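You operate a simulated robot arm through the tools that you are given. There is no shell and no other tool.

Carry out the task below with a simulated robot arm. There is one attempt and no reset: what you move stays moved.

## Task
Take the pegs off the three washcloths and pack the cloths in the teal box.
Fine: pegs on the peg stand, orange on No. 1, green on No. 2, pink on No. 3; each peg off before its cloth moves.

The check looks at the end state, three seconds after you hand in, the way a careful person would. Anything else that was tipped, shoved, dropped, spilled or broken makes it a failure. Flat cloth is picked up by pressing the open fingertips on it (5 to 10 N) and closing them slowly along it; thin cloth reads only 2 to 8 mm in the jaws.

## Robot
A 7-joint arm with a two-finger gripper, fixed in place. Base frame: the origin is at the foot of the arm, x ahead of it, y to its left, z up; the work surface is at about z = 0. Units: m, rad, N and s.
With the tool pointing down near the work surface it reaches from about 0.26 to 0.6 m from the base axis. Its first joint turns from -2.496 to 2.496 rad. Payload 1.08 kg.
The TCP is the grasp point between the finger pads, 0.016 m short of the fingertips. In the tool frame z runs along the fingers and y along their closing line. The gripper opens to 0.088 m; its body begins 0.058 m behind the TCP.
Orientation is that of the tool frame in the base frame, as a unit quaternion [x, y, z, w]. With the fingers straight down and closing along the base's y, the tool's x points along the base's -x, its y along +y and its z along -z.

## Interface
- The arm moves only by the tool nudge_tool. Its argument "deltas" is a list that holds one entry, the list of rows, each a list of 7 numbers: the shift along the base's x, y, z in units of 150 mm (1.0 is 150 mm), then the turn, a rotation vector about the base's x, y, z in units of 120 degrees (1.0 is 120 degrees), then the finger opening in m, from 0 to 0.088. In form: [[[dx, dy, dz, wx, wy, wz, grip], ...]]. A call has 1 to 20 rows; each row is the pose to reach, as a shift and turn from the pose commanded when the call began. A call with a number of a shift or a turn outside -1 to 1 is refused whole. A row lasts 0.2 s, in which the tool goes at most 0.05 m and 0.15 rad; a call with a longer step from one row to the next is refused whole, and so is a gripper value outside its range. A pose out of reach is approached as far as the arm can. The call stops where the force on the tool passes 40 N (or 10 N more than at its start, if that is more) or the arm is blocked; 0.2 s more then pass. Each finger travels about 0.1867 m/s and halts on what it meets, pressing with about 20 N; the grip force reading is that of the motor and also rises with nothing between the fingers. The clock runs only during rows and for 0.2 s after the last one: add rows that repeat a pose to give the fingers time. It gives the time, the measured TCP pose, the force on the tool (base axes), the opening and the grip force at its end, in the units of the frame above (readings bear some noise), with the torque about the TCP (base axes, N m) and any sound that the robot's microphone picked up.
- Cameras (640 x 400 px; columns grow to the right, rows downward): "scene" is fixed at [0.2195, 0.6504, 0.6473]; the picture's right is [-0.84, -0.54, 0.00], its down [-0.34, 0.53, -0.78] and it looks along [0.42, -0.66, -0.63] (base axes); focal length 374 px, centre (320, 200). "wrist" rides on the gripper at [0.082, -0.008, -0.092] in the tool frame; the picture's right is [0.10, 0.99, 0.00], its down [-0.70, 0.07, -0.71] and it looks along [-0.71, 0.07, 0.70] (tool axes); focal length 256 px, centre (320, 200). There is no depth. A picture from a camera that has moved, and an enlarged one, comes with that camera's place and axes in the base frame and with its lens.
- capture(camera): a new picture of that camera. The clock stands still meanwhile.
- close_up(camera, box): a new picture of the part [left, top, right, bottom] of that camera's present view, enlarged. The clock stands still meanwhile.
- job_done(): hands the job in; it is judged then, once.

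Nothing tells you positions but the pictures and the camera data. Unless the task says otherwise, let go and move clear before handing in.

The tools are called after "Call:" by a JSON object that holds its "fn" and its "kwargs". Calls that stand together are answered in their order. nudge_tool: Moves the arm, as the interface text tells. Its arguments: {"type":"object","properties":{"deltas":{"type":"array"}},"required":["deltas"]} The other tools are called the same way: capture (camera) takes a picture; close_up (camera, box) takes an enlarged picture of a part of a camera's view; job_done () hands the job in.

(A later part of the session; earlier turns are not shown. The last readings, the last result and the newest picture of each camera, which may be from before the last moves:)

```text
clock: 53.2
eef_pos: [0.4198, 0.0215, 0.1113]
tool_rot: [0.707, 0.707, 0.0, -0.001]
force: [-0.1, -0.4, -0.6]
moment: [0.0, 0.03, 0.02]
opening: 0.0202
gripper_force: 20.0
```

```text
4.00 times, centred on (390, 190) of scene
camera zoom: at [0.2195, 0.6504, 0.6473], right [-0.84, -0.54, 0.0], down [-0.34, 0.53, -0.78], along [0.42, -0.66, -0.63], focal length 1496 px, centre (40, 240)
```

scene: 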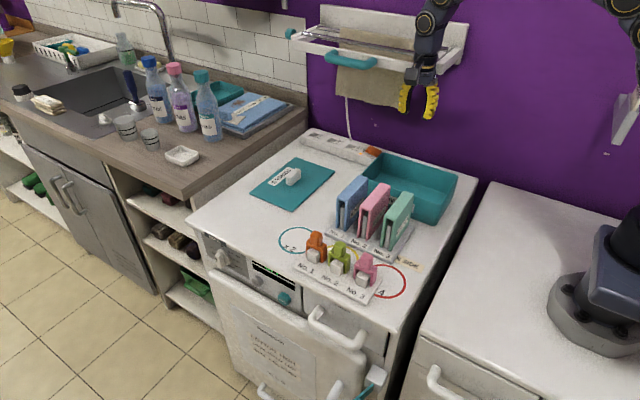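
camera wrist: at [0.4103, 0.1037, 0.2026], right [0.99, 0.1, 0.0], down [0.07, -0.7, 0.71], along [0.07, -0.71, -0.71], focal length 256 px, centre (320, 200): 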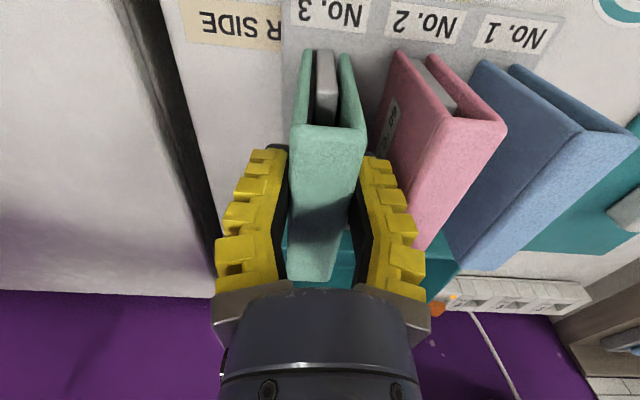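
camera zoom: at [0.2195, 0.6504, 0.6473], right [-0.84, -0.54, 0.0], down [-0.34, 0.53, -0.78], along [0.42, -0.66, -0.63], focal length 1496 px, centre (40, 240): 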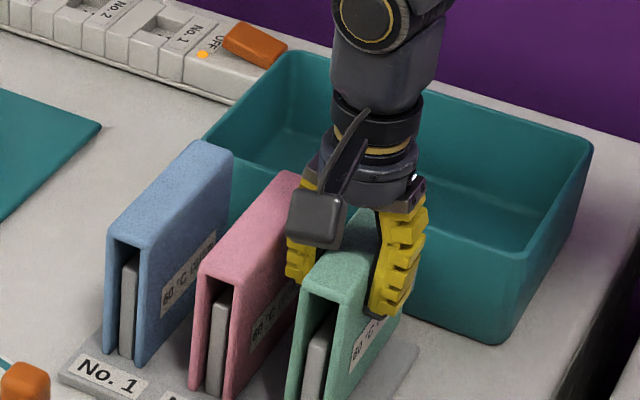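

The cloth rises with the gripper and the plate stays. Lifting clear of the plate.

Call:
{"fn": "nudge_tool", "kwargs": {"deltas": [[[0, 0, 0.1, 0, 0, 0, 0.005], [0, 0, 0.2, 0, 0, 0, 0.005], [0, 0, 0.3, 0, 0, 0, 0.005], [0, 0, 0.4, 0, 0, 0, 0.005], [0, 0, 0.5, 0, 0, 0, 0.005], [0, 0, 0.6, 0, 0, 0, 0.005], [0, 0, 0.68, 0, 0, 0, 0.005], [0, 0, 0.68, 0, 0, 0, 0.005]]]}}

Call:
{"fn": "capture", "kwargs": {"camera": "scene"}}

Call:
{"fn": "close_up", "kwargs": {"camera": "scene", "box": [330, 90, 480, 250]}}

Call:
{"fn": "capture", "kwargs": {"camera": "wrist"}}

```text
clock: 55.0
eef_pos: [0.4199, 0.0224, 0.2129]
tool_rot: [0.707, 0.707, 0.0, 0.0]
force: [-0.8, 1.4, -0.5]
moment: [0.01, -0.03, 0.0]
opening: 0.0199
gripper_force: 19.8
```

```text
taken
```

scene: 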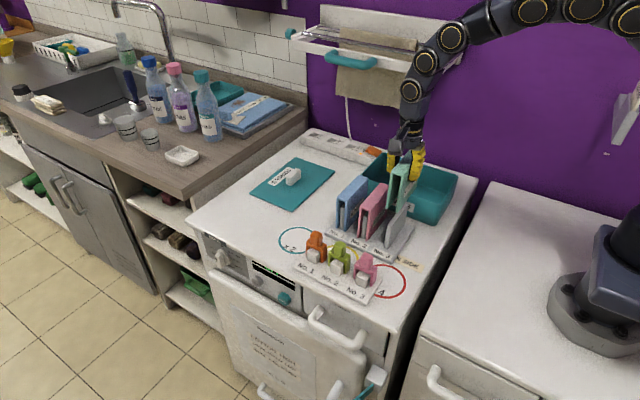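

```text
2.50 times, centred on (405, 170) of scene
camera zoom: at [0.2195, 0.6504, 0.6473], right [-0.84, -0.54, 0.0], down [-0.34, 0.53, -0.78], along [0.42, -0.66, -0.63], focal length 935 px, centre (108, 275)
```

zoom: 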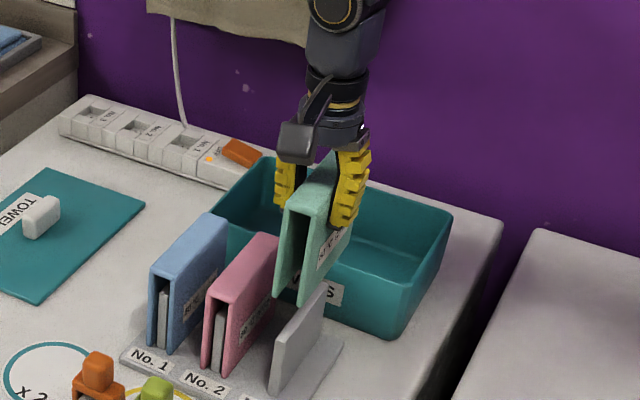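

```text
taken
camera wrist: at [0.4103, 0.1037, 0.3052], right [0.99, 0.1, 0.0], down [0.07, -0.7, 0.71], along [0.07, -0.71, -0.7], focal length 256 px, centre (320, 200)
```

wrist: 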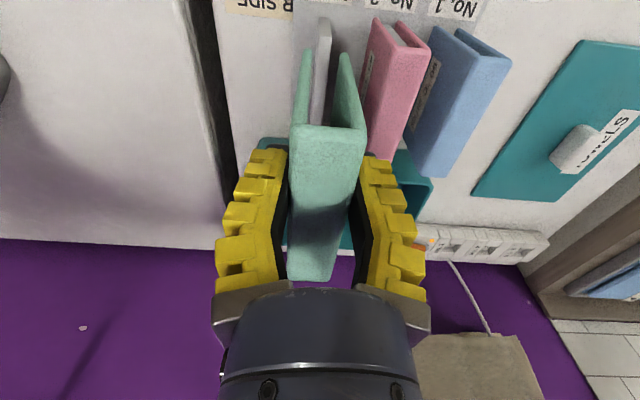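

Call:
{"fn": "close_up", "kwargs": {"camera": "scene", "box": [370, 140, 430, 260]}}

Call:
{"fn": "close_up", "kwargs": {"camera": "wrist", "box": [260, 0, 400, 140]}}

```text
3.33 times, centred on (400, 200) of scene
camera zoom: at [0.2195, 0.6504, 0.6473], right [-0.84, -0.54, 0.0], down [-0.34, 0.53, -0.78], along [0.42, -0.66, -0.63], focal length 1246 px, centre (53, 200)
```

zoom: 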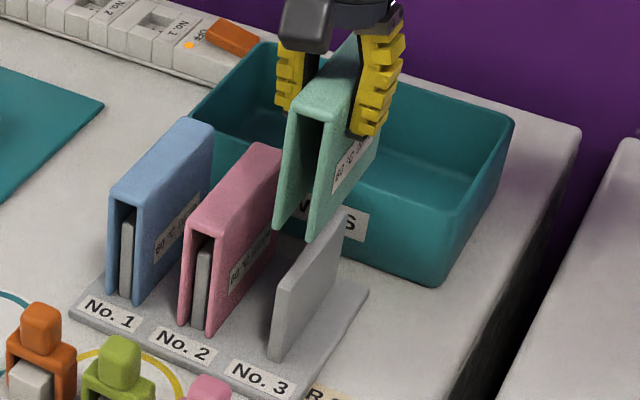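

```text
2.86 times, centred on (330, 70) of wrist
camera zoom: at [0.4103, 0.1037, 0.3052], right [0.99, 0.1, 0.0], down [0.07, -0.7, 0.71], along [0.07, -0.71, -0.7], focal length 731 px, centre (291, 571)
```

zoom: 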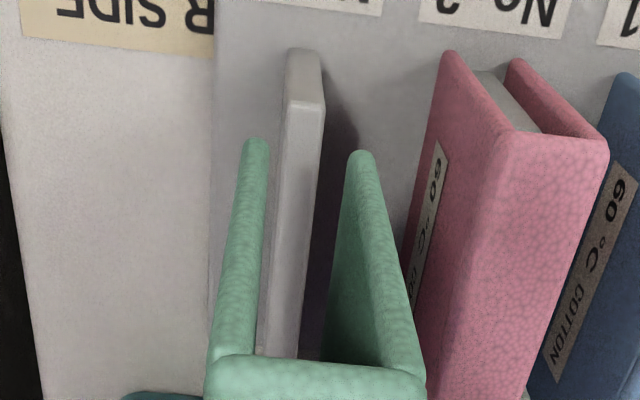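

The cloth's bottom is at z≈0.13, well above the plate (top ≈0.08) and box rim. Carrying it over the box toward x≈0.402.

Call:
{"fn": "nudge_tool", "kwargs": {"deltas": [[[-0.02, -0.2, 0, 0, 0, 0, 0.005], [-0.045, -0.4, 0, 0, 0, 0, 0.005], [-0.07, -0.6, 0, 0, 0, 0, 0.005], [-0.09, -0.8, 0, 0, 0, 0, 0.005], [-0.11, -0.95, 0, 0, 0, 0, 0.005], [-0.11, -1.0, 0, 0, 0, 0, 0.005], [-0.11, -1.0, 0, 0, 0, 0, 0.005]]]}}

Call:
{"fn": "capture", "kwargs": {"camera": "wrist"}}

Call:
{"fn": "capture", "kwargs": {"camera": "scene"}}

Call:
{"fn": "close_up", "kwargs": {"camera": "scene", "box": [350, 60, 480, 240]}}

```text
clock: 56.6
eef_pos: [0.4024, -0.1285, 0.2128]
tool_rot: [0.708, 0.707, 0.0, 0.0]
force: [0.4, -0.1, -1.0]
moment: [0.01, 0.0, 0.01]
opening: 0.0203
gripper_force: 20.0
```

```text
taken
camera wrist: at [0.3933, -0.0459, 0.3049], right [0.99, 0.1, 0.0], down [0.07, -0.7, 0.71], along [0.07, -0.71, -0.7], focal length 256 px, centre (320, 200)
```

wrist: 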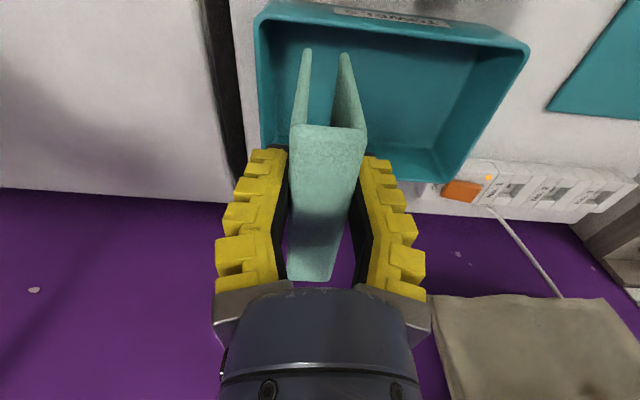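

```text
taken
```

scene: 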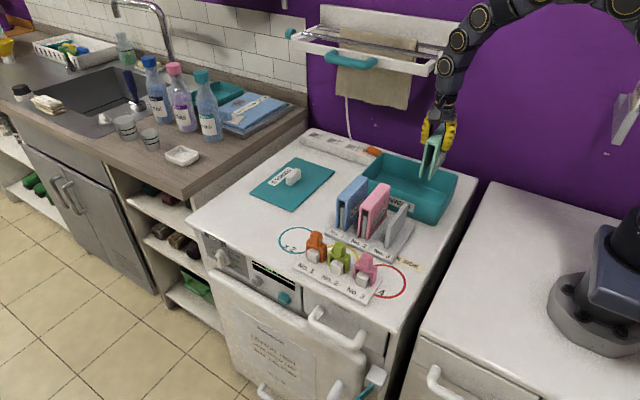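

```text
2.22 times, centred on (415, 150) of scene
camera zoom: at [0.2195, 0.6504, 0.6473], right [-0.84, -0.54, 0.0], down [-0.34, 0.53, -0.78], along [0.42, -0.66, -0.63], focal length 831 px, centre (109, 311)
```

zoom: 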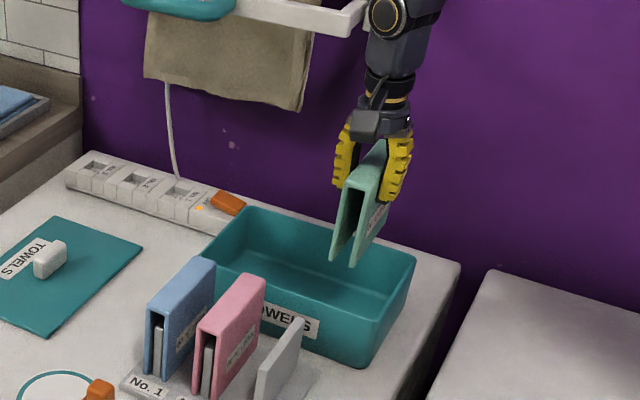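

Call:
{"fn": "close_up", "kwargs": {"camera": "wrist", "box": [230, 0, 550, 200]}}

```text
2.00 times, centred on (390, 100) of wrist
camera zoom: at [0.3933, -0.0459, 0.3049], right [0.99, 0.1, 0.0], down [0.07, -0.7, 0.71], along [0.07, -0.71, -0.7], focal length 512 px, centre (180, 400)
```

zoom: 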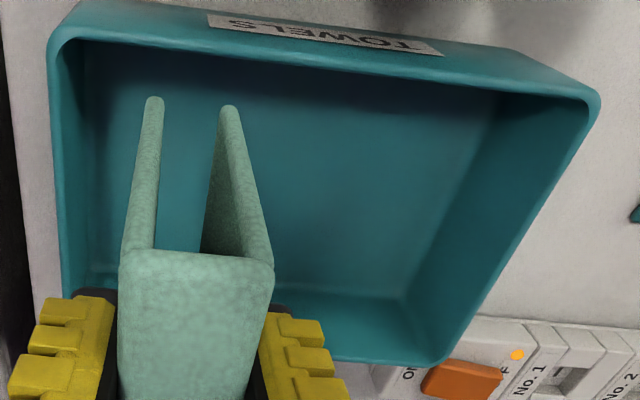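

Cloth centre is x≈0.401; shifting ~10 mm toward −y centres it in the box's inner width. Then I'll lower it in stages.

Call:
{"fn": "nudge_tool", "kwargs": {"deltas": [[[0, -0.035, 0, 0, 0, 0, 0.005], [0, -0.067, 0, 0, 0, 0, 0.005], [0, -0.067, -0.1, 0, 0, 0, 0.005], [0, -0.067, -0.2, 0, 0, 0, 0.005], [0, -0.067, -0.3, 0, 0, 0, 0.005], [0, -0.067, -0.3, 0, 0, 0, 0.005]]]}}

Call:
{"fn": "capture", "kwargs": {"camera": "wrist"}}

Call:
{"fn": "close_up", "kwargs": {"camera": "scene", "box": [350, 80, 480, 230]}}

```text
clock: 58.0
eef_pos: [0.402, -0.1367, 0.1686]
tool_rot: [0.708, 0.707, 0.001, 0.0]
force: [0.7, 0.8, -1.6]
moment: [0.03, 0.01, 0.01]
opening: 0.0201
gripper_force: 19.9
```

```text
taken
camera wrist: at [0.3928, -0.0553, 0.2608], right [0.99, 0.1, 0.0], down [0.07, -0.7, 0.71], along [0.07, -0.71, -0.7], focal length 256 px, centre (320, 200)
```

wrist: 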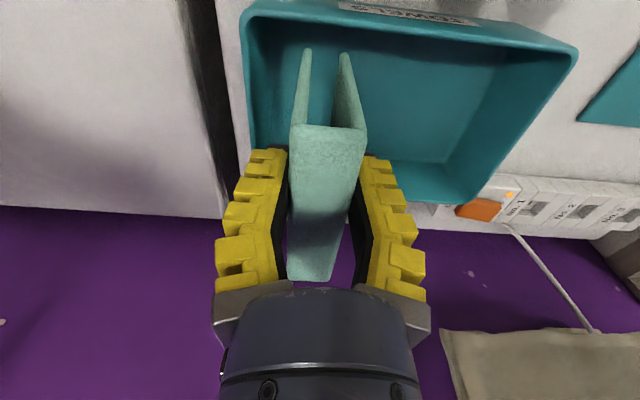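

```text
2.67 times, centred on (415, 155) of scene
camera zoom: at [0.2195, 0.6504, 0.6473], right [-0.84, -0.54, 0.0], down [-0.34, 0.53, -0.78], along [0.42, -0.66, -0.63], focal length 997 px, centre (67, 320)
```

zoom: 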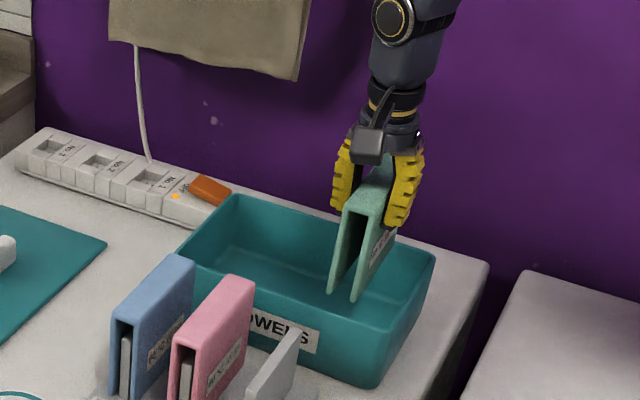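

The cloth's lower edge is inside the rim outline. Lowering further.

Call:
{"fn": "nudge_tool", "kwargs": {"deltas": [[[0, 0, -0.1, 0, 0, 0, 0.005], [0, 0, -0.2, 0, 0, 0, 0.005], [0, 0, -0.3, 0, 0, 0, 0.005], [0, 0, -0.35, 0, 0, 0, 0.005], [0, 0, -0.35, 0, 0, 0, 0.005]]]}}

Call:
{"fn": "capture", "kwargs": {"camera": "wrist"}}

Call:
{"fn": "close_up", "kwargs": {"camera": "scene", "box": [350, 100, 480, 230]}}

```text
clock: 59.2
eef_pos: [0.4021, -0.1361, 0.1169]
tool_rot: [0.707, 0.707, 0.001, 0.001]
force: [0.5, -0.1, -0.9]
moment: [0.01, -0.02, 0.0]
opening: 0.0201
gripper_force: 20.3
```

```text
taken
camera wrist: at [0.3923, -0.055, 0.2077], right [0.99, 0.1, 0.0], down [0.07, -0.7, 0.71], along [0.07, -0.71, -0.7], focal length 256 px, centre (320, 200)
```

wrist: 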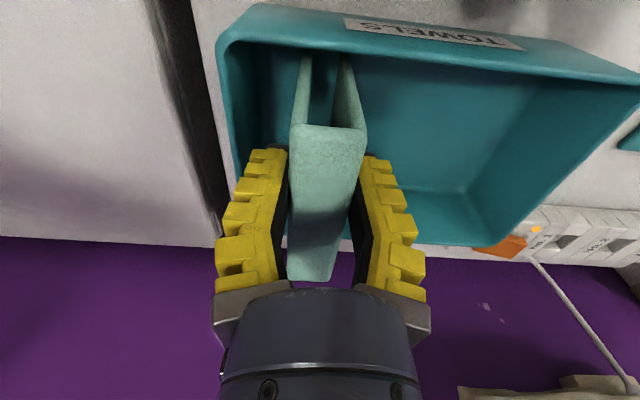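

```text
3.08 times, centred on (415, 165) of scene
camera zoom: at [0.2195, 0.6504, 0.6473], right [-0.84, -0.54, 0.0], down [-0.34, 0.53, -0.78], along [0.42, -0.66, -0.63], focal length 1151 px, centre (28, 308)
```

zoom: 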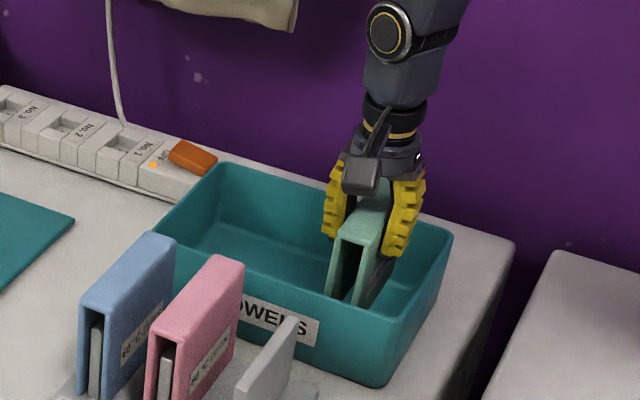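

Call:
{"fn": "nudge_tool", "kwargs": {"deltas": [[[0, 0, -0.02, 0, 0, 0, 0.005], [0, 0, -0.04, 0, 0, 0, 0.005], [0, 0, -0.06, 0, 0, 0, 0.005], [0, 0, -0.08, 0, 0, 0, 0.005]]]}}

Call:
{"fn": "nudge_tool", "kwargs": {"deltas": [[[0, 0, -0.02, 0, 0, 0, 0.005], [0, 0, -0.035, 0, 0, 0, 0.005], [0, 0, -0.035, 0, 0, 0, 0.005]]]}}

```text
clock: 60.2
eef_pos: [0.4024, -0.1361, 0.1036]
tool_rot: [0.707, 0.707, 0.0, 0.001]
force: [0.4, 0.1, -0.4]
moment: [0.04, 0.0, 0.01]
opening: 0.0202
gripper_force: 20.6
```

```text
clock: 61.0
eef_pos: [0.4031, -0.1368, 0.0992]
tool_rot: [0.708, 0.707, 0.0, 0.0]
force: [-0.2, 1.1, -1.8]
moment: [0.01, -0.02, -0.02]
opening: 0.0204
gripper_force: 19.5
```

Call:
{"fn": "nudge_tool", "kwargs": {"deltas": [[[0, 0, -0.01, 0, 0, 0, 0.005], [0, 0, -0.02, 0, 0, 0, 0.005], [0, 0, -0.03, 0, 0, 0, 0.005], [0, 0, -0.03, 0, 0, 0, 0.005]]]}}

Call:
{"fn": "nudge_tool", "kwargs": {"deltas": [[[0, 0, -0.01, 0, 0, 0, 0.005], [0, 0, -0.02, 0, 0, 0, 0.005], [0, 0, -0.02, 0, 0, 0, 0.005]]]}}

Call:
{"fn": "close_up", "kwargs": {"camera": "scene", "box": [350, 100, 480, 230]}}

```text
clock: 62.0
eef_pos: [0.4023, -0.1354, 0.0949]
tool_rot: [0.707, 0.707, 0.0, -0.001]
force: [-0.4, -0.9, -0.9]
moment: [0.04, 0.0, -0.01]
opening: 0.02
gripper_force: 20.0
```

```text
clock: 62.8
eef_pos: [0.4039, -0.1368, 0.0917]
tool_rot: [0.707, 0.707, 0.001, 0.001]
force: [-0.8, 2.0, 6.8]
moment: [-0.01, 0.07, -0.01]
opening: 0.0206
gripper_force: 20.1
```

```text
3.08 times, centred on (415, 165) of scene
camera zoom: at [0.2195, 0.6504, 0.6473], right [-0.84, -0.54, 0.0], down [-0.34, 0.53, -0.78], along [0.42, -0.66, -0.63], focal length 1151 px, centre (28, 308)
```

zoom: 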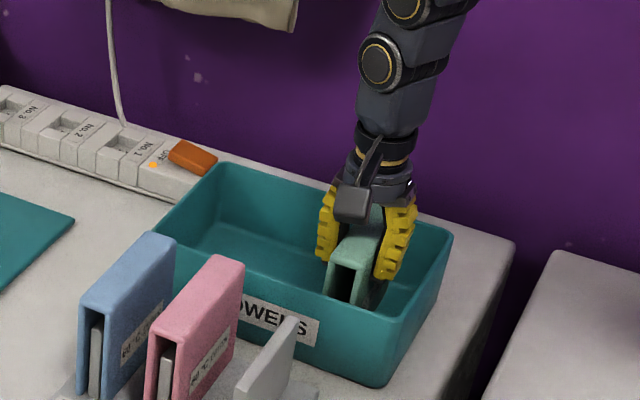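

The cloth has touched the box floor (≈7 N). Opening to the calibrated gap and rising.

Call:
{"fn": "nudge_tool", "kwargs": {"deltas": [[[0, 0, 0.003, 0, 0, 0, 0.012], [0, 0, 0.003, 0, 0, 0, 0.018], [0, 0, 0.003, 0, 0, 0, 0.024], [0, 0, 0.003, 0, 0, 0, 0.03], [0, 0, 0.003, 0, 0, 0, 0.03], [0, 0, 0.003, 0, 0, 0, 0.03]]]}}

Call:
{"fn": "capture", "kwargs": {"camera": "wrist"}}

Call:
{"fn": "close_up", "kwargs": {"camera": "scene", "box": [350, 100, 480, 230]}}

```text
clock: 64.2
eef_pos: [0.4019, -0.1365, 0.0912]
tool_rot: [0.707, 0.707, 0.0, 0.0]
force: [0.5, 0.0, 0.0]
moment: [0.02, -0.01, 0.04]
opening: 0.0349
gripper_force: 3.2
```

```text
taken
camera wrist: at [0.393, -0.0554, 0.1832], right [0.99, 0.1, 0.0], down [0.07, -0.7, 0.71], along [0.07, -0.71, -0.7], focal length 256 px, centre (320, 200)
```

wrist: 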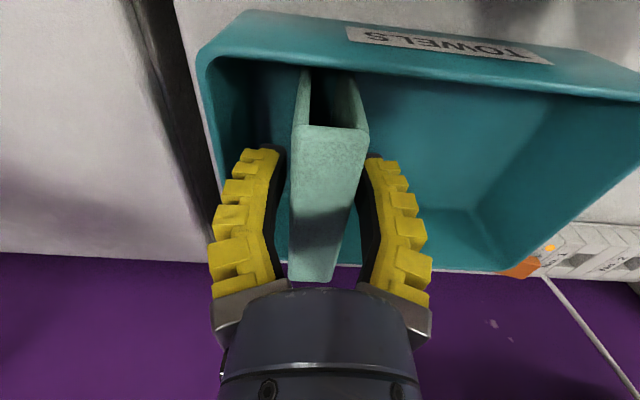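

```text
3.08 times, centred on (415, 165) of scene
camera zoom: at [0.2195, 0.6504, 0.6473], right [-0.84, -0.54, 0.0], down [-0.34, 0.53, -0.78], along [0.42, -0.66, -0.63], focal length 1151 px, centre (28, 308)
```

zoom: 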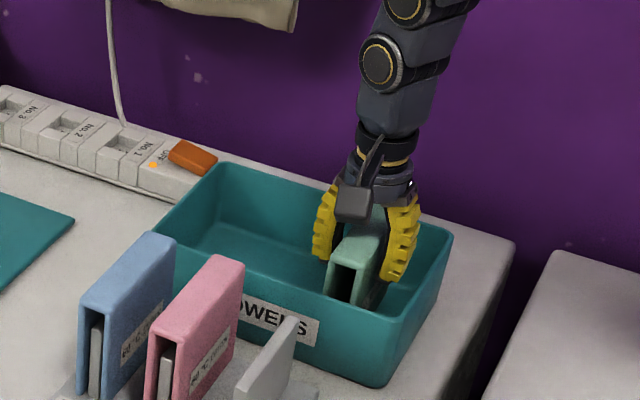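

Released cleanly and the cloth stands in the box. Rising straight up.

Call:
{"fn": "nudge_tool", "kwargs": {"deltas": [[[0, 0, 0.05, 0, 0, 0, 0.03], [0, 0, 0.12, 0, 0, 0, 0.03], [0, 0, 0.25, 0, 0, 0, 0.03], [0, 0, 0.4, 0, 0, 0, 0.03], [0, 0, 0.55, 0, 0, 0, 0.03], [0, 0, 0.75, 0, 0, 0, 0.03], [0, 0, 0.75, 0, 0, 0, 0.03]]]}}

Call:
{"fn": "capture", "kwargs": {"camera": "wrist"}}

Call:
{"fn": "close_up", "kwargs": {"camera": "scene", "box": [340, 100, 480, 240]}}

```text
clock: 65.8
eef_pos: [0.4013, -0.1356, 0.2028]
tool_rot: [0.707, 0.707, 0.0, 0.0]
force: [-0.5, -0.5, 0.1]
moment: [0.03, 0.01, 0.03]
opening: 0.0346
gripper_force: 3.1
```

```text
taken
camera wrist: at [0.392, -0.0544, 0.2953], right [0.99, 0.1, 0.0], down [0.07, -0.7, 0.71], along [0.07, -0.71, -0.7], focal length 256 px, centre (320, 200)
```

wrist: 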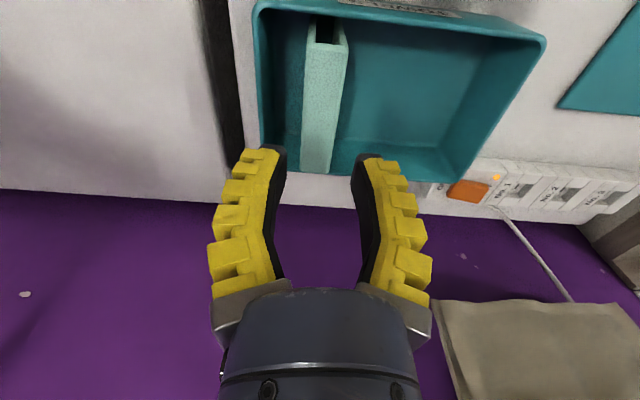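

```text
2.86 times, centred on (410, 170) of scene
camera zoom: at [0.2195, 0.6504, 0.6473], right [-0.84, -0.54, 0.0], down [-0.34, 0.53, -0.78], along [0.42, -0.66, -0.63], focal length 1068 px, centre (63, 286)
```

zoom: 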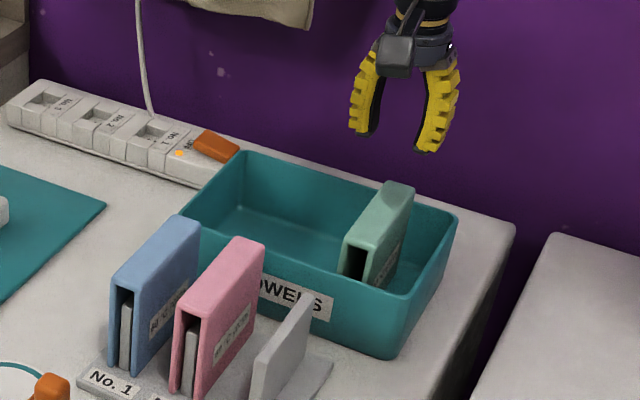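

Mint is standing in the box. Next the pink cloth (No. 2): moving over it.

Call:
{"fn": "nudge_tool", "kwargs": {"deltas": [[[0.1, 0.25, 0, 0, 0, 0, 0.03], [0.22, 0.5, 0, 0, 0, 0, 0.03], [0.36, 0.75, 0, 0, 0, 0, 0.03], [0.5, 1.0, 0, 0, 0, 0, 0.03], [0.52, 1.0, 0, 0, 0, 0, 0.03]]]}}

Call:
{"fn": "nudge_tool", "kwargs": {"deltas": [[[0, 0.067, 0, 0, 0, 0, 0.03], [0, 0.067, 0, 0, 0, 0, 0.03]]]}}

Call:
{"fn": "close_up", "kwargs": {"camera": "wrist", "box": [240, 20, 400, 180]}}

Call:
{"fn": "capture", "kwargs": {"camera": "scene"}}

```text
clock: 67.0
eef_pos: [0.4822, 0.015, 0.2041]
tool_rot: [0.707, 0.707, 0.0, 0.0]
force: [0.5, 0.1, -0.5]
moment: [0.03, 0.01, 0.0]
opening: 0.0348
gripper_force: 3.7
```

```text
clock: 67.6
eef_pos: [0.4806, 0.025, 0.2015]
tool_rot: [0.707, 0.707, 0.0, 0.0]
force: [0.3, 0.0, 1.1]
moment: [0.02, 0.0, 0.02]
opening: 0.0349
gripper_force: 4.0
```

```text
2.50 times, centred on (320, 100) of wrist
camera zoom: at [0.4715, 0.1066, 0.2942], right [0.99, 0.1, 0.0], down [0.07, -0.7, 0.71], along [0.07, -0.71, -0.7], focal length 640 px, centre (320, 450)
```

zoom: 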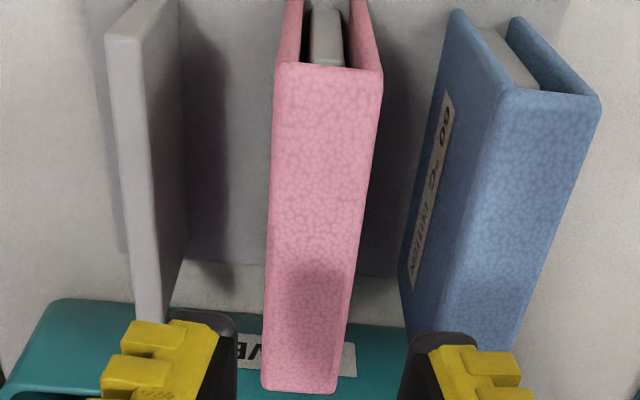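

```text
taken
```

scene: 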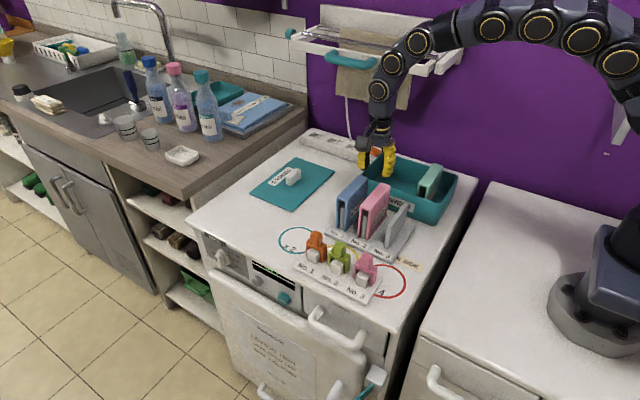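

Pink cloth centre is x≈0.479, and the tool is already at 0.4795. Descending in two stages.

Call:
{"fn": "nudge_tool", "kwargs": {"deltas": [[[0, 0, -0.15, 0, 0, 0, 0.03], [0, 0, -0.3, 0, 0, 0, 0.03], [0, 0, -0.46, 0, 0, 0, 0.03], [0, 0, -0.46, 0, 0, 0, 0.03]]]}}

Call:
{"fn": "capture", "kwargs": {"camera": "wrist"}}

Call:
{"fn": "close_up", "kwargs": {"camera": "scene", "box": [320, 130, 440, 250]}}

```text
clock: 68.6
eef_pos: [0.4809, 0.0249, 0.1348]
tool_rot: [0.707, 0.708, 0.0, 0.0]
force: [-0.5, 0.5, -0.3]
moment: [-0.01, -0.01, 0.01]
opening: 0.0348
gripper_force: 3.2
```

```text
taken
camera wrist: at [0.4716, 0.1061, 0.2253], right [0.99, 0.1, 0.0], down [0.07, -0.7, 0.71], along [0.07, -0.71, -0.7], focal length 256 px, centre (320, 200)
```

wrist: 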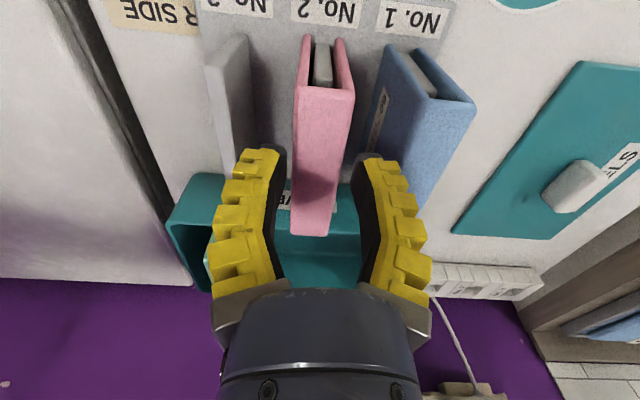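

```text
3.33 times, centred on (380, 190) of scene
camera zoom: at [0.2195, 0.6504, 0.6473], right [-0.84, -0.54, 0.0], down [-0.34, 0.53, -0.78], along [0.42, -0.66, -0.63], focal length 1246 px, centre (120, 233)
```

zoom: 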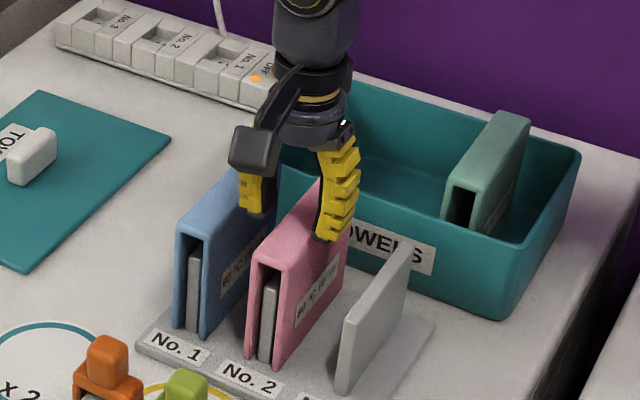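

Call:
{"fn": "nudge_tool", "kwargs": {"deltas": [[[-0.003, 0, -0.07, 0, 0, 0, 0.03], [-0.003, 0, -0.14, 0, 0, 0, 0.03], [-0.003, 0, -0.2, 0, 0, 0, 0.03], [-0.003, 0, -0.25, 0, 0, 0, 0.03], [-0.003, 0, -0.25, 0, 0, 0, 0.03]]]}}

Call:
{"fn": "capture", "kwargs": {"camera": "wrist"}}

Call:
{"fn": "close_up", "kwargs": {"camera": "scene", "box": [320, 130, 440, 250]}}

```text
clock: 69.8
eef_pos: [0.4811, 0.0257, 0.097]
tool_rot: [0.707, 0.707, 0.0, 0.0]
force: [0.0, -0.3, 0.1]
moment: [0.01, 0.04, 0.01]
opening: 0.0348
gripper_force: 3.4
```

```text
taken
camera wrist: at [0.4721, 0.1055, 0.1889], right [0.99, 0.1, 0.0], down [0.07, -0.7, 0.71], along [0.07, -0.71, -0.7], focal length 256 px, centre (320, 200)
```

wrist: 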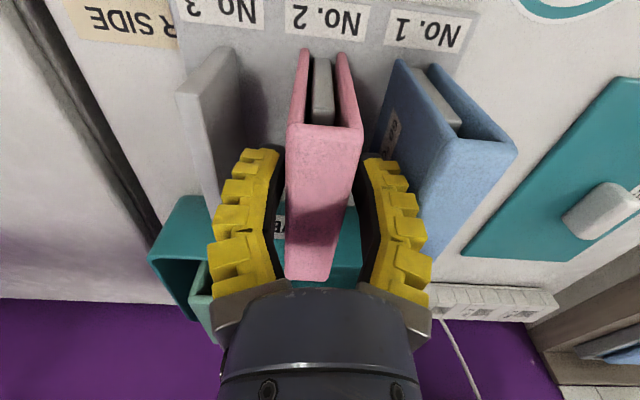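

```text
3.33 times, centred on (380, 190) of scene
camera zoom: at [0.2195, 0.6504, 0.6473], right [-0.84, -0.54, 0.0], down [-0.34, 0.53, -0.78], along [0.42, -0.66, -0.63], focal length 1246 px, centre (120, 233)
```

zoom: 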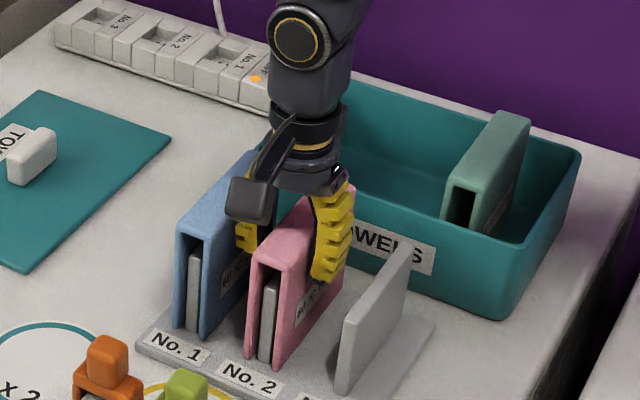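

Straddling the pink cloth without contact. Closing slowly and lifting a bit to check.

Call:
{"fn": "nudge_tool", "kwargs": {"deltas": [[[0, 0, 0, 0, 0, 0, 0.025], [0, 0, 0, 0, 0, 0, 0.02], [0, 0, 0, 0, 0, 0, 0.016], [0, 0, 0, 0, 0, 0, 0.012], [0, 0, 0, 0, 0, 0, 0.008], [0, 0, 0, 0, 0, 0, 0.005], [0, 0, 0, 0, 0, 0, 0.005]]]}}

Call:
{"fn": "nudge_tool", "kwargs": {"deltas": [[[0, 0, 0.02, 0, 0, 0, 0.005], [0, 0, 0.04, 0, 0, 0, 0.005], [0, 0, 0.07, 0, 0, 0, 0.005], [0, 0, 0.1, 0, 0, 0, 0.005]]]}}

Call:
{"fn": "capture", "kwargs": {"camera": "wrist"}}

Call:
{"fn": "close_up", "kwargs": {"camera": "scene", "box": [320, 130, 440, 250]}}

```text
clock: 71.4
eef_pos: [0.4815, 0.0236, 0.0975]
tool_rot: [0.708, 0.707, 0.0, 0.0]
force: [-3.7, 1.3, 16.8]
moment: [0.01, 0.08, -0.02]
opening: 0.0233
gripper_force: 19.5
```

```text
clock: 72.4
eef_pos: [0.4807, 0.0226, 0.1116]
tool_rot: [0.708, 0.707, 0.0, -0.001]
force: [-0.7, 0.0, 0.6]
moment: [0.06, 0.03, -0.01]
opening: 0.0202
gripper_force: 20.1
```

```text
taken
camera wrist: at [0.4714, 0.1053, 0.204], right [0.99, 0.1, 0.0], down [0.07, -0.7, 0.71], along [0.07, -0.71, -0.7], focal length 256 px, centre (320, 200)
```

wrist: 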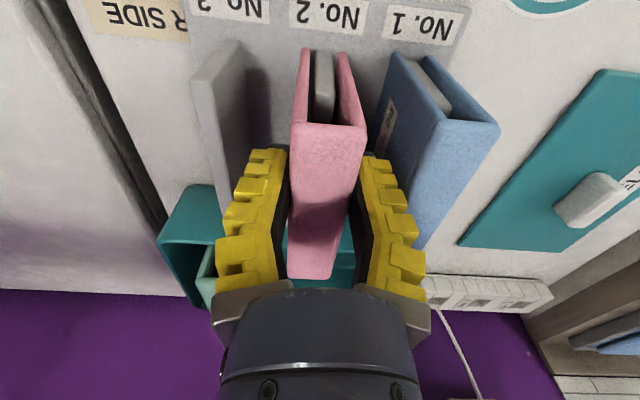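

```text
3.33 times, centred on (380, 190) of scene
camera zoom: at [0.2195, 0.6504, 0.6473], right [-0.84, -0.54, 0.0], down [-0.34, 0.53, -0.78], along [0.42, -0.66, -0.63], focal length 1246 px, centre (120, 233)
```

zoom: 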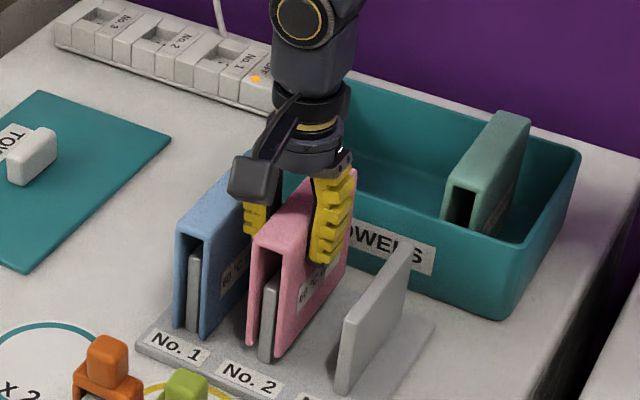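

Pink cloth lifts cleanly. Raising it to clear everything.

Call:
{"fn": "nudge_tool", "kwargs": {"deltas": [[[0, 0, 0.1, 0, 0, 0, 0.005], [0, 0, 0.2, 0, 0, 0, 0.005], [0, 0, 0.3, 0, 0, 0, 0.005], [0, 0, 0.4, 0, 0, 0, 0.005], [0, 0, 0.5, 0, 0, 0, 0.005], [0, 0, 0.6, 0, 0, 0, 0.005], [0, 0, 0.68, 0, 0, 0, 0.005], [0, 0, 0.68, 0, 0, 0, 0.005]]]}}

Call:
{"fn": "close_up", "kwargs": {"camera": "scene", "box": [320, 90, 470, 250]}}

Call:
{"fn": "capture", "kwargs": {"camera": "wrist"}}

```text
clock: 74.2
eef_pos: [0.4809, 0.0244, 0.2129]
tool_rot: [0.708, 0.707, 0.0, -0.001]
force: [0.2, 0.0, -0.6]
moment: [0.01, -0.02, 0.0]
opening: 0.0205
gripper_force: 19.9
```

```text
2.50 times, centred on (395, 170) of scene
camera zoom: at [0.2195, 0.6504, 0.6473], right [-0.84, -0.54, 0.0], down [-0.34, 0.53, -0.78], along [0.42, -0.66, -0.63], focal length 935 px, centre (132, 275)
```

zoom: 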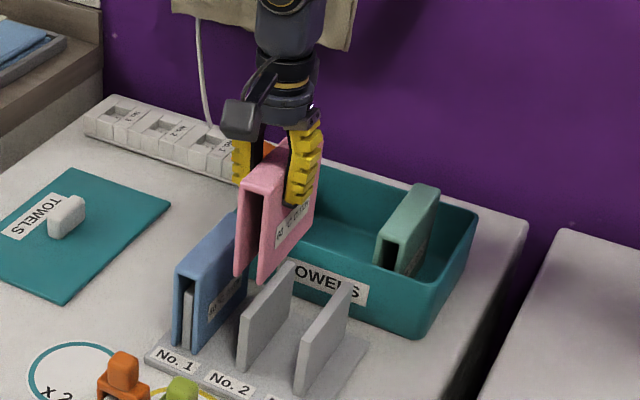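

```text
taken
camera wrist: at [0.4719, 0.1056, 0.3051], right [0.99, 0.1, 0.0], down [0.07, -0.7, 0.71], along [0.07, -0.71, -0.7], focal length 256 px, centre (320, 200)
```

wrist: 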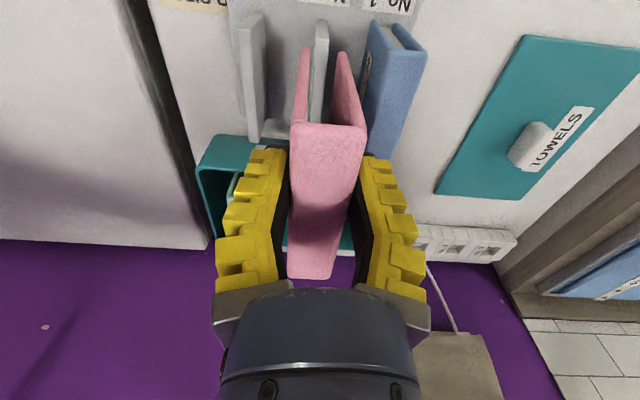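

Now carrying the pink cloth over the box toward x≈0.457.

Call:
{"fn": "nudge_tool", "kwargs": {"deltas": [[[-0.03, -0.2, 0, 0, 0, 0, 0.005], [-0.06, -0.4, 0, 0, 0, 0, 0.005], [-0.1, -0.6, 0, 0, 0, 0, 0.005], [-0.13, -0.8, 0, 0, 0, 0, 0.005], [-0.153, -0.95, 0, 0, 0, 0, 0.005], [-0.153, -1.0, 0, 0, 0, 0, 0.005], [-0.153, -1.0, 0, 0, 0, 0, 0.005]]]}}

Call:
{"fn": "nudge_tool", "kwargs": {"deltas": [[[0, -0.037, 0, 0, 0, 0, 0.005], [0, -0.072, 0, 0, 0, 0, 0.005], [0, -0.072, -0.1, 0, 0, 0, 0.005], [0, -0.072, -0.2, 0, 0, 0, 0.005], [0, -0.072, -0.2, 0, 0, 0, 0.005]]]}}

Call:
{"fn": "capture", "kwargs": {"camera": "wrist"}}

Call:
{"fn": "close_up", "kwargs": {"camera": "scene", "box": [340, 60, 480, 240]}}

```text
clock: 75.8
eef_pos: [0.4554, -0.1256, 0.2139]
tool_rot: [0.707, 0.707, -0.001, -0.001]
force: [0.7, 0.8, -0.7]
moment: [0.01, 0.0, 0.0]
opening: 0.0201
gripper_force: 19.4
```

```text
clock: 77.0
eef_pos: [0.4569, -0.1376, 0.1832]
tool_rot: [0.707, 0.707, 0.001, 0.0]
force: [0.0, 0.1, 0.1]
moment: [0.04, 0.01, -0.01]
opening: 0.0201
gripper_force: 20.0
```

```text
taken
camera wrist: at [0.4483, -0.056, 0.2747], right [0.99, 0.1, 0.0], down [0.07, -0.7, 0.71], along [0.07, -0.71, -0.7], focal length 256 px, centre (320, 200)
```

wrist: 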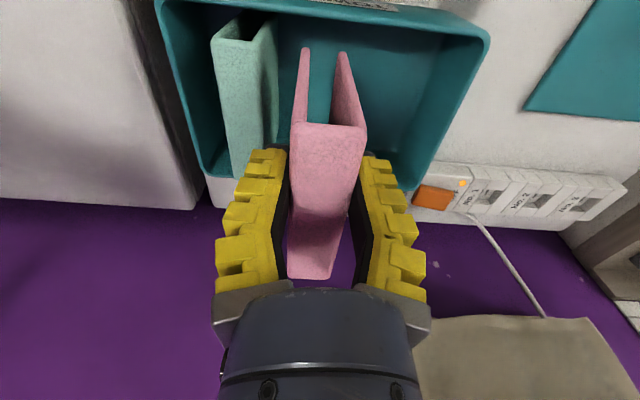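

```text
2.22 times, centred on (410, 150) of scene
camera zoom: at [0.2195, 0.6504, 0.6473], right [-0.84, -0.54, 0.0], down [-0.34, 0.53, -0.78], along [0.42, -0.66, -0.63], focal length 831 px, centre (120, 311)
```

zoom: 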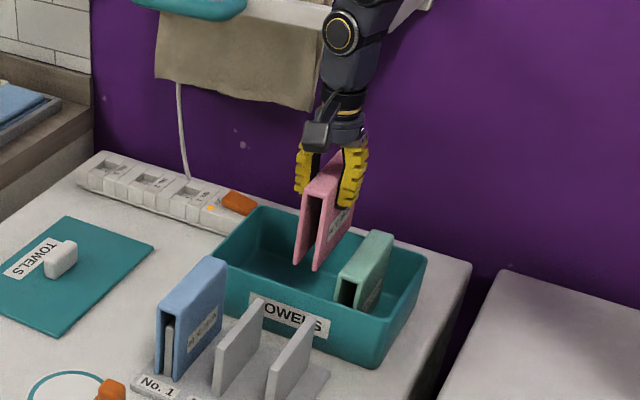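

Call:
{"fn": "close_up", "kwargs": {"camera": "wrist", "box": [160, 0, 480, 200]}}

```text
2.00 times, centred on (320, 100) of wrist
camera zoom: at [0.4483, -0.056, 0.2747], right [0.99, 0.1, 0.0], down [0.07, -0.7, 0.71], along [0.07, -0.71, -0.7], focal length 512 px, centre (320, 400)
```

zoom: 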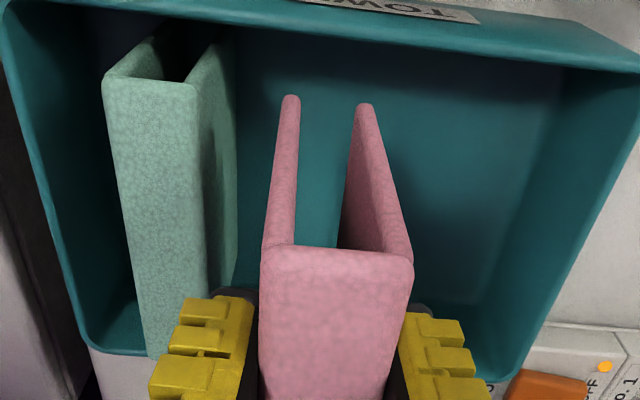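

Mint sits at x≈0.403, so I'll shift the pink cloth 3 mm further +x for finger room, then lower it.

Call:
{"fn": "nudge_tool", "kwargs": {"deltas": [[[0.02, 0, 0, 0, 0, 0, 0.005], [0.02, 0, -0.1, 0, 0, 0, 0.005], [0.02, 0, -0.2, 0, 0, 0, 0.005], [0.02, 0, -0.3, 0, 0, 0, 0.005], [0.02, 0, -0.4, 0, 0, 0, 0.005], [0.02, 0, -0.45, 0, 0, 0, 0.005], [0.02, 0, -0.45, 0, 0, 0, 0.005]]]}}

Call:
{"fn": "capture", "kwargs": {"camera": "wrist"}}

Call:
{"fn": "close_up", "kwargs": {"camera": "scene", "box": [340, 100, 480, 240]}}

```text
clock: 78.6
eef_pos: [0.459, -0.1348, 0.1186]
tool_rot: [0.707, 0.707, 0.0, 0.0]
force: [0.2, 0.0, 0.4]
moment: [0.0, -0.02, 0.01]
opening: 0.0204
gripper_force: 19.9
```

```text
taken
camera wrist: at [0.4501, -0.055, 0.2095], right [0.99, 0.1, 0.0], down [0.07, -0.7, 0.71], along [0.07, -0.71, -0.7], focal length 256 px, centre (320, 200)
```

wrist: 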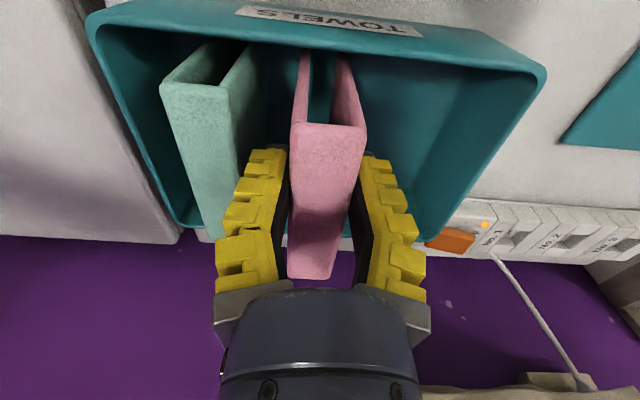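

```text
2.86 times, centred on (410, 170) of scene
camera zoom: at [0.2195, 0.6504, 0.6473], right [-0.84, -0.54, 0.0], down [-0.34, 0.53, -0.78], along [0.42, -0.66, -0.63], focal length 1068 px, centre (63, 286)
```

zoom: 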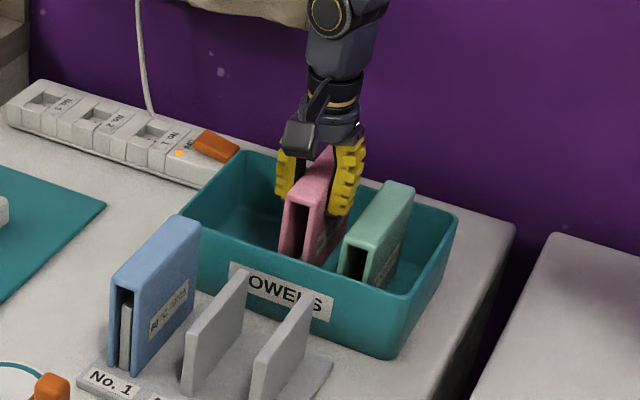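

Clear of mint and walls. Lowering the rest until it touches the floor.

Call:
{"fn": "nudge_tool", "kwargs": {"deltas": [[[0, 0, -0.03, 0, 0, 0, 0.005], [0, 0, -0.06, 0, 0, 0, 0.005], [0, 0, -0.09, 0, 0, 0, 0.005], [0, 0, -0.12, 0, 0, 0, 0.005], [0, 0, -0.14, 0, 0, 0, 0.005], [0, 0, -0.14, 0, 0, 0, 0.005]]]}}

Call:
{"fn": "nudge_tool", "kwargs": {"deltas": [[[0, 0, -0.01, 0, 0, 0, 0.005], [0, 0, -0.02, 0, 0, 0, 0.005], [0, 0, -0.02, 0, 0, 0, 0.005]]]}}

```text
clock: 80.0
eef_pos: [0.4611, -0.1377, 0.0967]
tool_rot: [0.707, 0.707, 0.0, -0.001]
force: [-0.7, 0.4, -1.1]
moment: [-0.03, -0.04, 0.01]
opening: 0.0204
gripper_force: 20.4
```

```text
clock: 80.8
eef_pos: [0.4612, -0.1372, 0.0935]
tool_rot: [0.707, 0.707, 0.0, 0.0]
force: [-1.3, 1.0, 4.0]
moment: [-0.01, 0.04, -0.01]
opening: 0.0205
gripper_force: 19.9
```

Floor contact at 4 N. Opening gently and checking.

Call:
{"fn": "nudge_tool", "kwargs": {"deltas": [[[0, 0, 0, 0, 0, 0, 0.012], [0, 0, 0, 0, 0, 0, 0.018], [0, 0, 0, 0, 0, 0, 0.023], [0, 0, 0, 0, 0, 0, 0.026], [0, 0, 0, 0, 0, 0, 0.026], [0, 0, 0, 0, 0, 0, 0.026]]]}}

Call:
{"fn": "capture", "kwargs": {"camera": "wrist"}}

Call:
{"fn": "close_up", "kwargs": {"camera": "scene", "box": [340, 100, 480, 240]}}

```text
clock: 82.2
eef_pos: [0.4603, -0.138, 0.0929]
tool_rot: [0.707, 0.707, 0.0, 0.0]
force: [-0.4, -0.7, -0.5]
moment: [-0.01, 0.01, 0.03]
opening: 0.0311
gripper_force: 3.7
```

```text
taken
camera wrist: at [0.4515, -0.0569, 0.185], right [0.99, 0.1, 0.0], down [0.07, -0.7, 0.71], along [0.07, -0.71, -0.7], focal length 256 px, centre (320, 200)
```

wrist: 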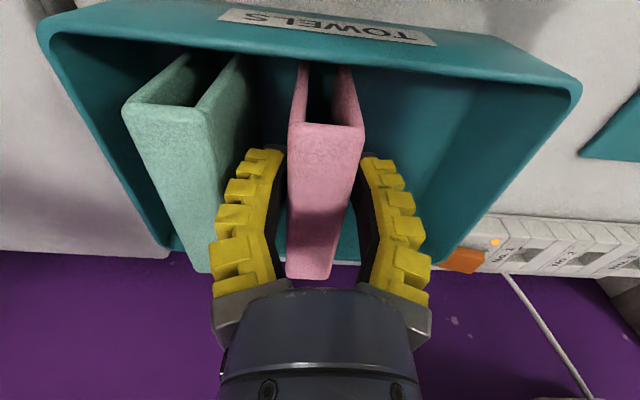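

```text
2.86 times, centred on (410, 170) of scene
camera zoom: at [0.2195, 0.6504, 0.6473], right [-0.84, -0.54, 0.0], down [-0.34, 0.53, -0.78], along [0.42, -0.66, -0.63], focal length 1068 px, centre (63, 286)
```

zoom: 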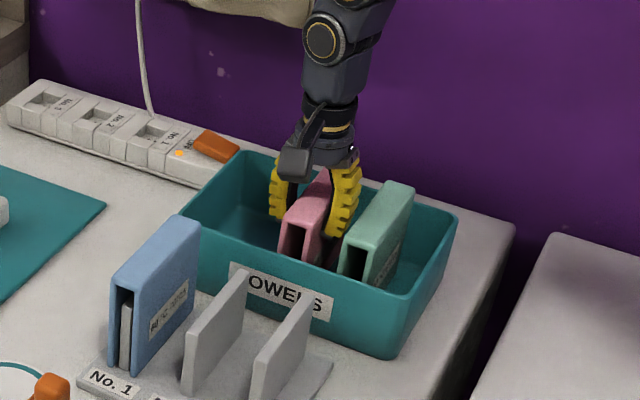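

Released; both cloths stand. Rising straight up.

Call:
{"fn": "nudge_tool", "kwargs": {"deltas": [[[0, 0, 0.05, 0, 0, 0, 0.026], [0, 0, 0.12, 0, 0, 0, 0.026], [0, 0, 0.25, 0, 0, 0, 0.026], [0, 0, 0.4, 0, 0, 0, 0.03], [0, 0, 0.55, 0, 0, 0, 0.03], [0, 0, 0.73, 0, 0, 0, 0.03], [0, 0, 0.73, 0, 0, 0, 0.03]]]}}

Call:
{"fn": "capture", "kwargs": {"camera": "wrist"}}

Call:
{"fn": "close_up", "kwargs": {"camera": "scene", "box": [340, 100, 480, 240]}}

```text
clock: 83.8
eef_pos: [0.4602, -0.1399, 0.2025]
tool_rot: [0.707, 0.707, 0.0, 0.0]
force: [0.6, -0.1, -0.1]
moment: [-0.01, 0.01, 0.06]
opening: 0.035
gripper_force: 3.7
```

```text
taken
camera wrist: at [0.4514, -0.0575, 0.2938], right [0.99, 0.1, 0.0], down [0.07, -0.7, 0.71], along [0.07, -0.71, -0.7], focal length 256 px, centre (320, 200)
```

wrist: 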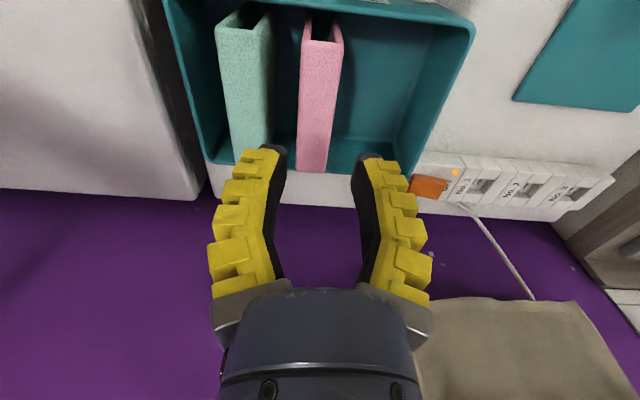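

```text
2.86 times, centred on (410, 170) of scene
camera zoom: at [0.2195, 0.6504, 0.6473], right [-0.84, -0.54, 0.0], down [-0.34, 0.53, -0.78], along [0.42, -0.66, -0.63], focal length 1068 px, centre (63, 286)
```

zoom: 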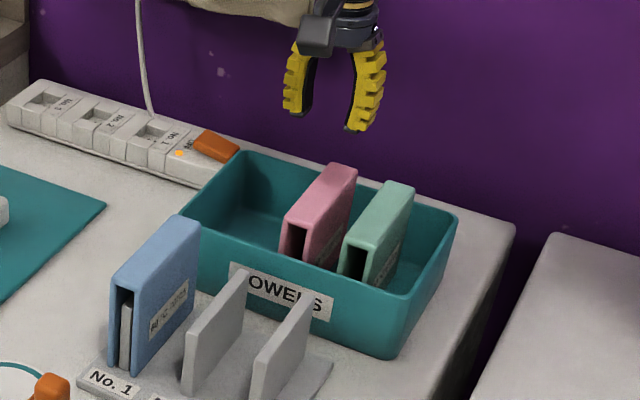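

Pink and mint stand side by side. Now the blue cloth (No. 1).

Call:
{"fn": "nudge_tool", "kwargs": {"deltas": [[[0.05, 0.25, 0, 0, 0, 0, 0.03], [0.15, 0.5, 0, 0, 0, 0, 0.03], [0.3, 0.75, 0, 0, 0, 0, 0.03], [0.45, 1.0, 0, 0, 0, 0, 0.03], [0.53, 1.0, 0, 0, 0, 0, 0.03]]]}}

Call:
{"fn": "nudge_tool", "kwargs": {"deltas": [[[0, 0.09, 0, 0, 0, 0, 0.03], [0, 0.09, 0, 0, 0, 0, 0.03], [0, 0.09, 0, 0, 0, 0, 0.03]]]}}

Call:
{"fn": "close_up", "kwargs": {"camera": "wrist", "box": [240, 20, 400, 180]}}

Call:
{"fn": "capture", "kwargs": {"camera": "scene"}}

```text
clock: 85.0
eef_pos: [0.5376, 0.0105, 0.2013]
tool_rot: [0.707, 0.707, 0.0, -0.001]
force: [-0.1, 0.0, 0.0]
moment: [0.0, 0.02, 0.02]
opening: 0.0349
gripper_force: 4.0
```

```text
clock: 85.8
eef_pos: [0.5381, 0.0258, 0.2019]
tool_rot: [0.707, 0.707, 0.0, 0.0]
force: [-0.5, -0.6, -0.6]
moment: [0.03, 0.0, 0.0]
opening: 0.035
gripper_force: 3.6
```

```text
2.50 times, centred on (320, 100) of wrist
camera zoom: at [0.5285, 0.1062, 0.2937], right [0.99, 0.1, 0.0], down [0.07, -0.7, 0.71], along [0.07, -0.71, -0.7], focal length 640 px, centre (320, 450)
```

zoom: 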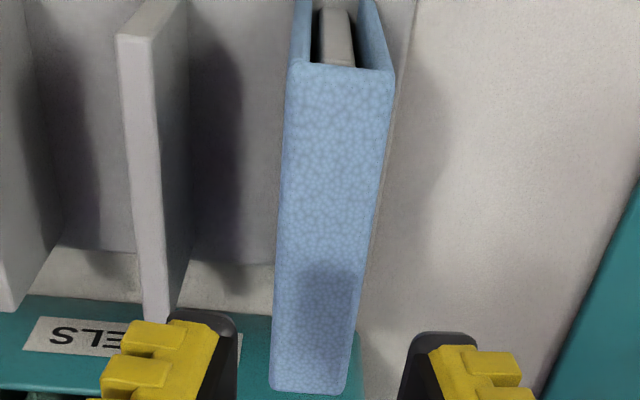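

```text
taken
```

scene: 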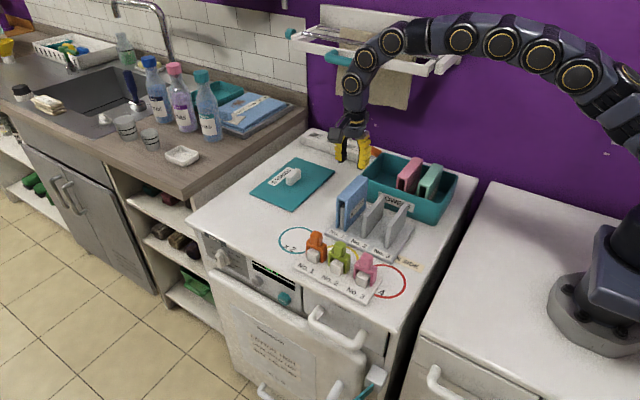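

Blue cloth centre is x≈0.5394; shifting +3 mm and descending in stages.

Call:
{"fn": "nudge_tool", "kwargs": {"deltas": [[[0.02, 0, -0.15, 0, 0, 0, 0.03], [0.02, 0, -0.3, 0, 0, 0, 0.03], [0.02, 0, -0.46, 0, 0, 0, 0.03], [0.02, 0, -0.46, 0, 0, 0, 0.03]]]}}

Call:
{"fn": "capture", "kwargs": {"camera": "wrist"}}

Call:
{"fn": "close_up", "kwargs": {"camera": "wrist", "box": [240, 30, 400, 190]}}

```text
clock: 86.8
eef_pos: [0.542, 0.026, 0.132]
tool_rot: [0.707, 0.707, 0.0, 0.001]
force: [0.2, -0.1, -0.1]
moment: [0.0, 0.0, -0.05]
opening: 0.0345
gripper_force: 3.5
```

```text
taken
camera wrist: at [0.533, 0.1069, 0.2242], right [0.99, 0.1, 0.0], down [0.07, -0.7, 0.71], along [0.07, -0.71, -0.7], focal length 256 px, centre (320, 200)
```

wrist: 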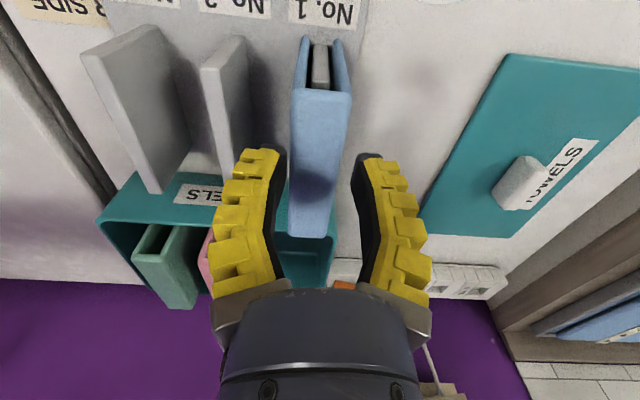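

```text
2.50 times, centred on (320, 110) of wrist
camera zoom: at [0.533, 0.1069, 0.2242], right [0.99, 0.1, 0.0], down [0.07, -0.7, 0.71], along [0.07, -0.71, -0.7], focal length 640 px, centre (320, 425)
```

zoom: 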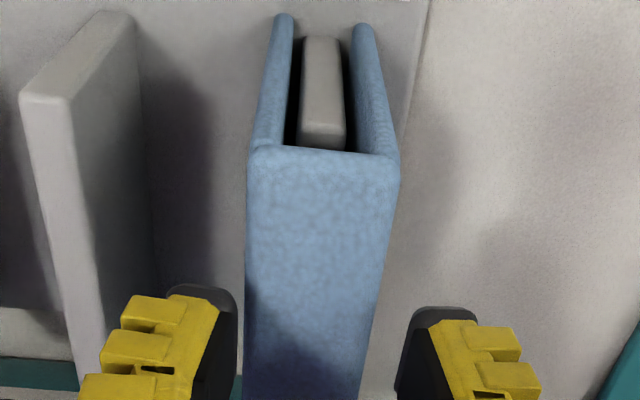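

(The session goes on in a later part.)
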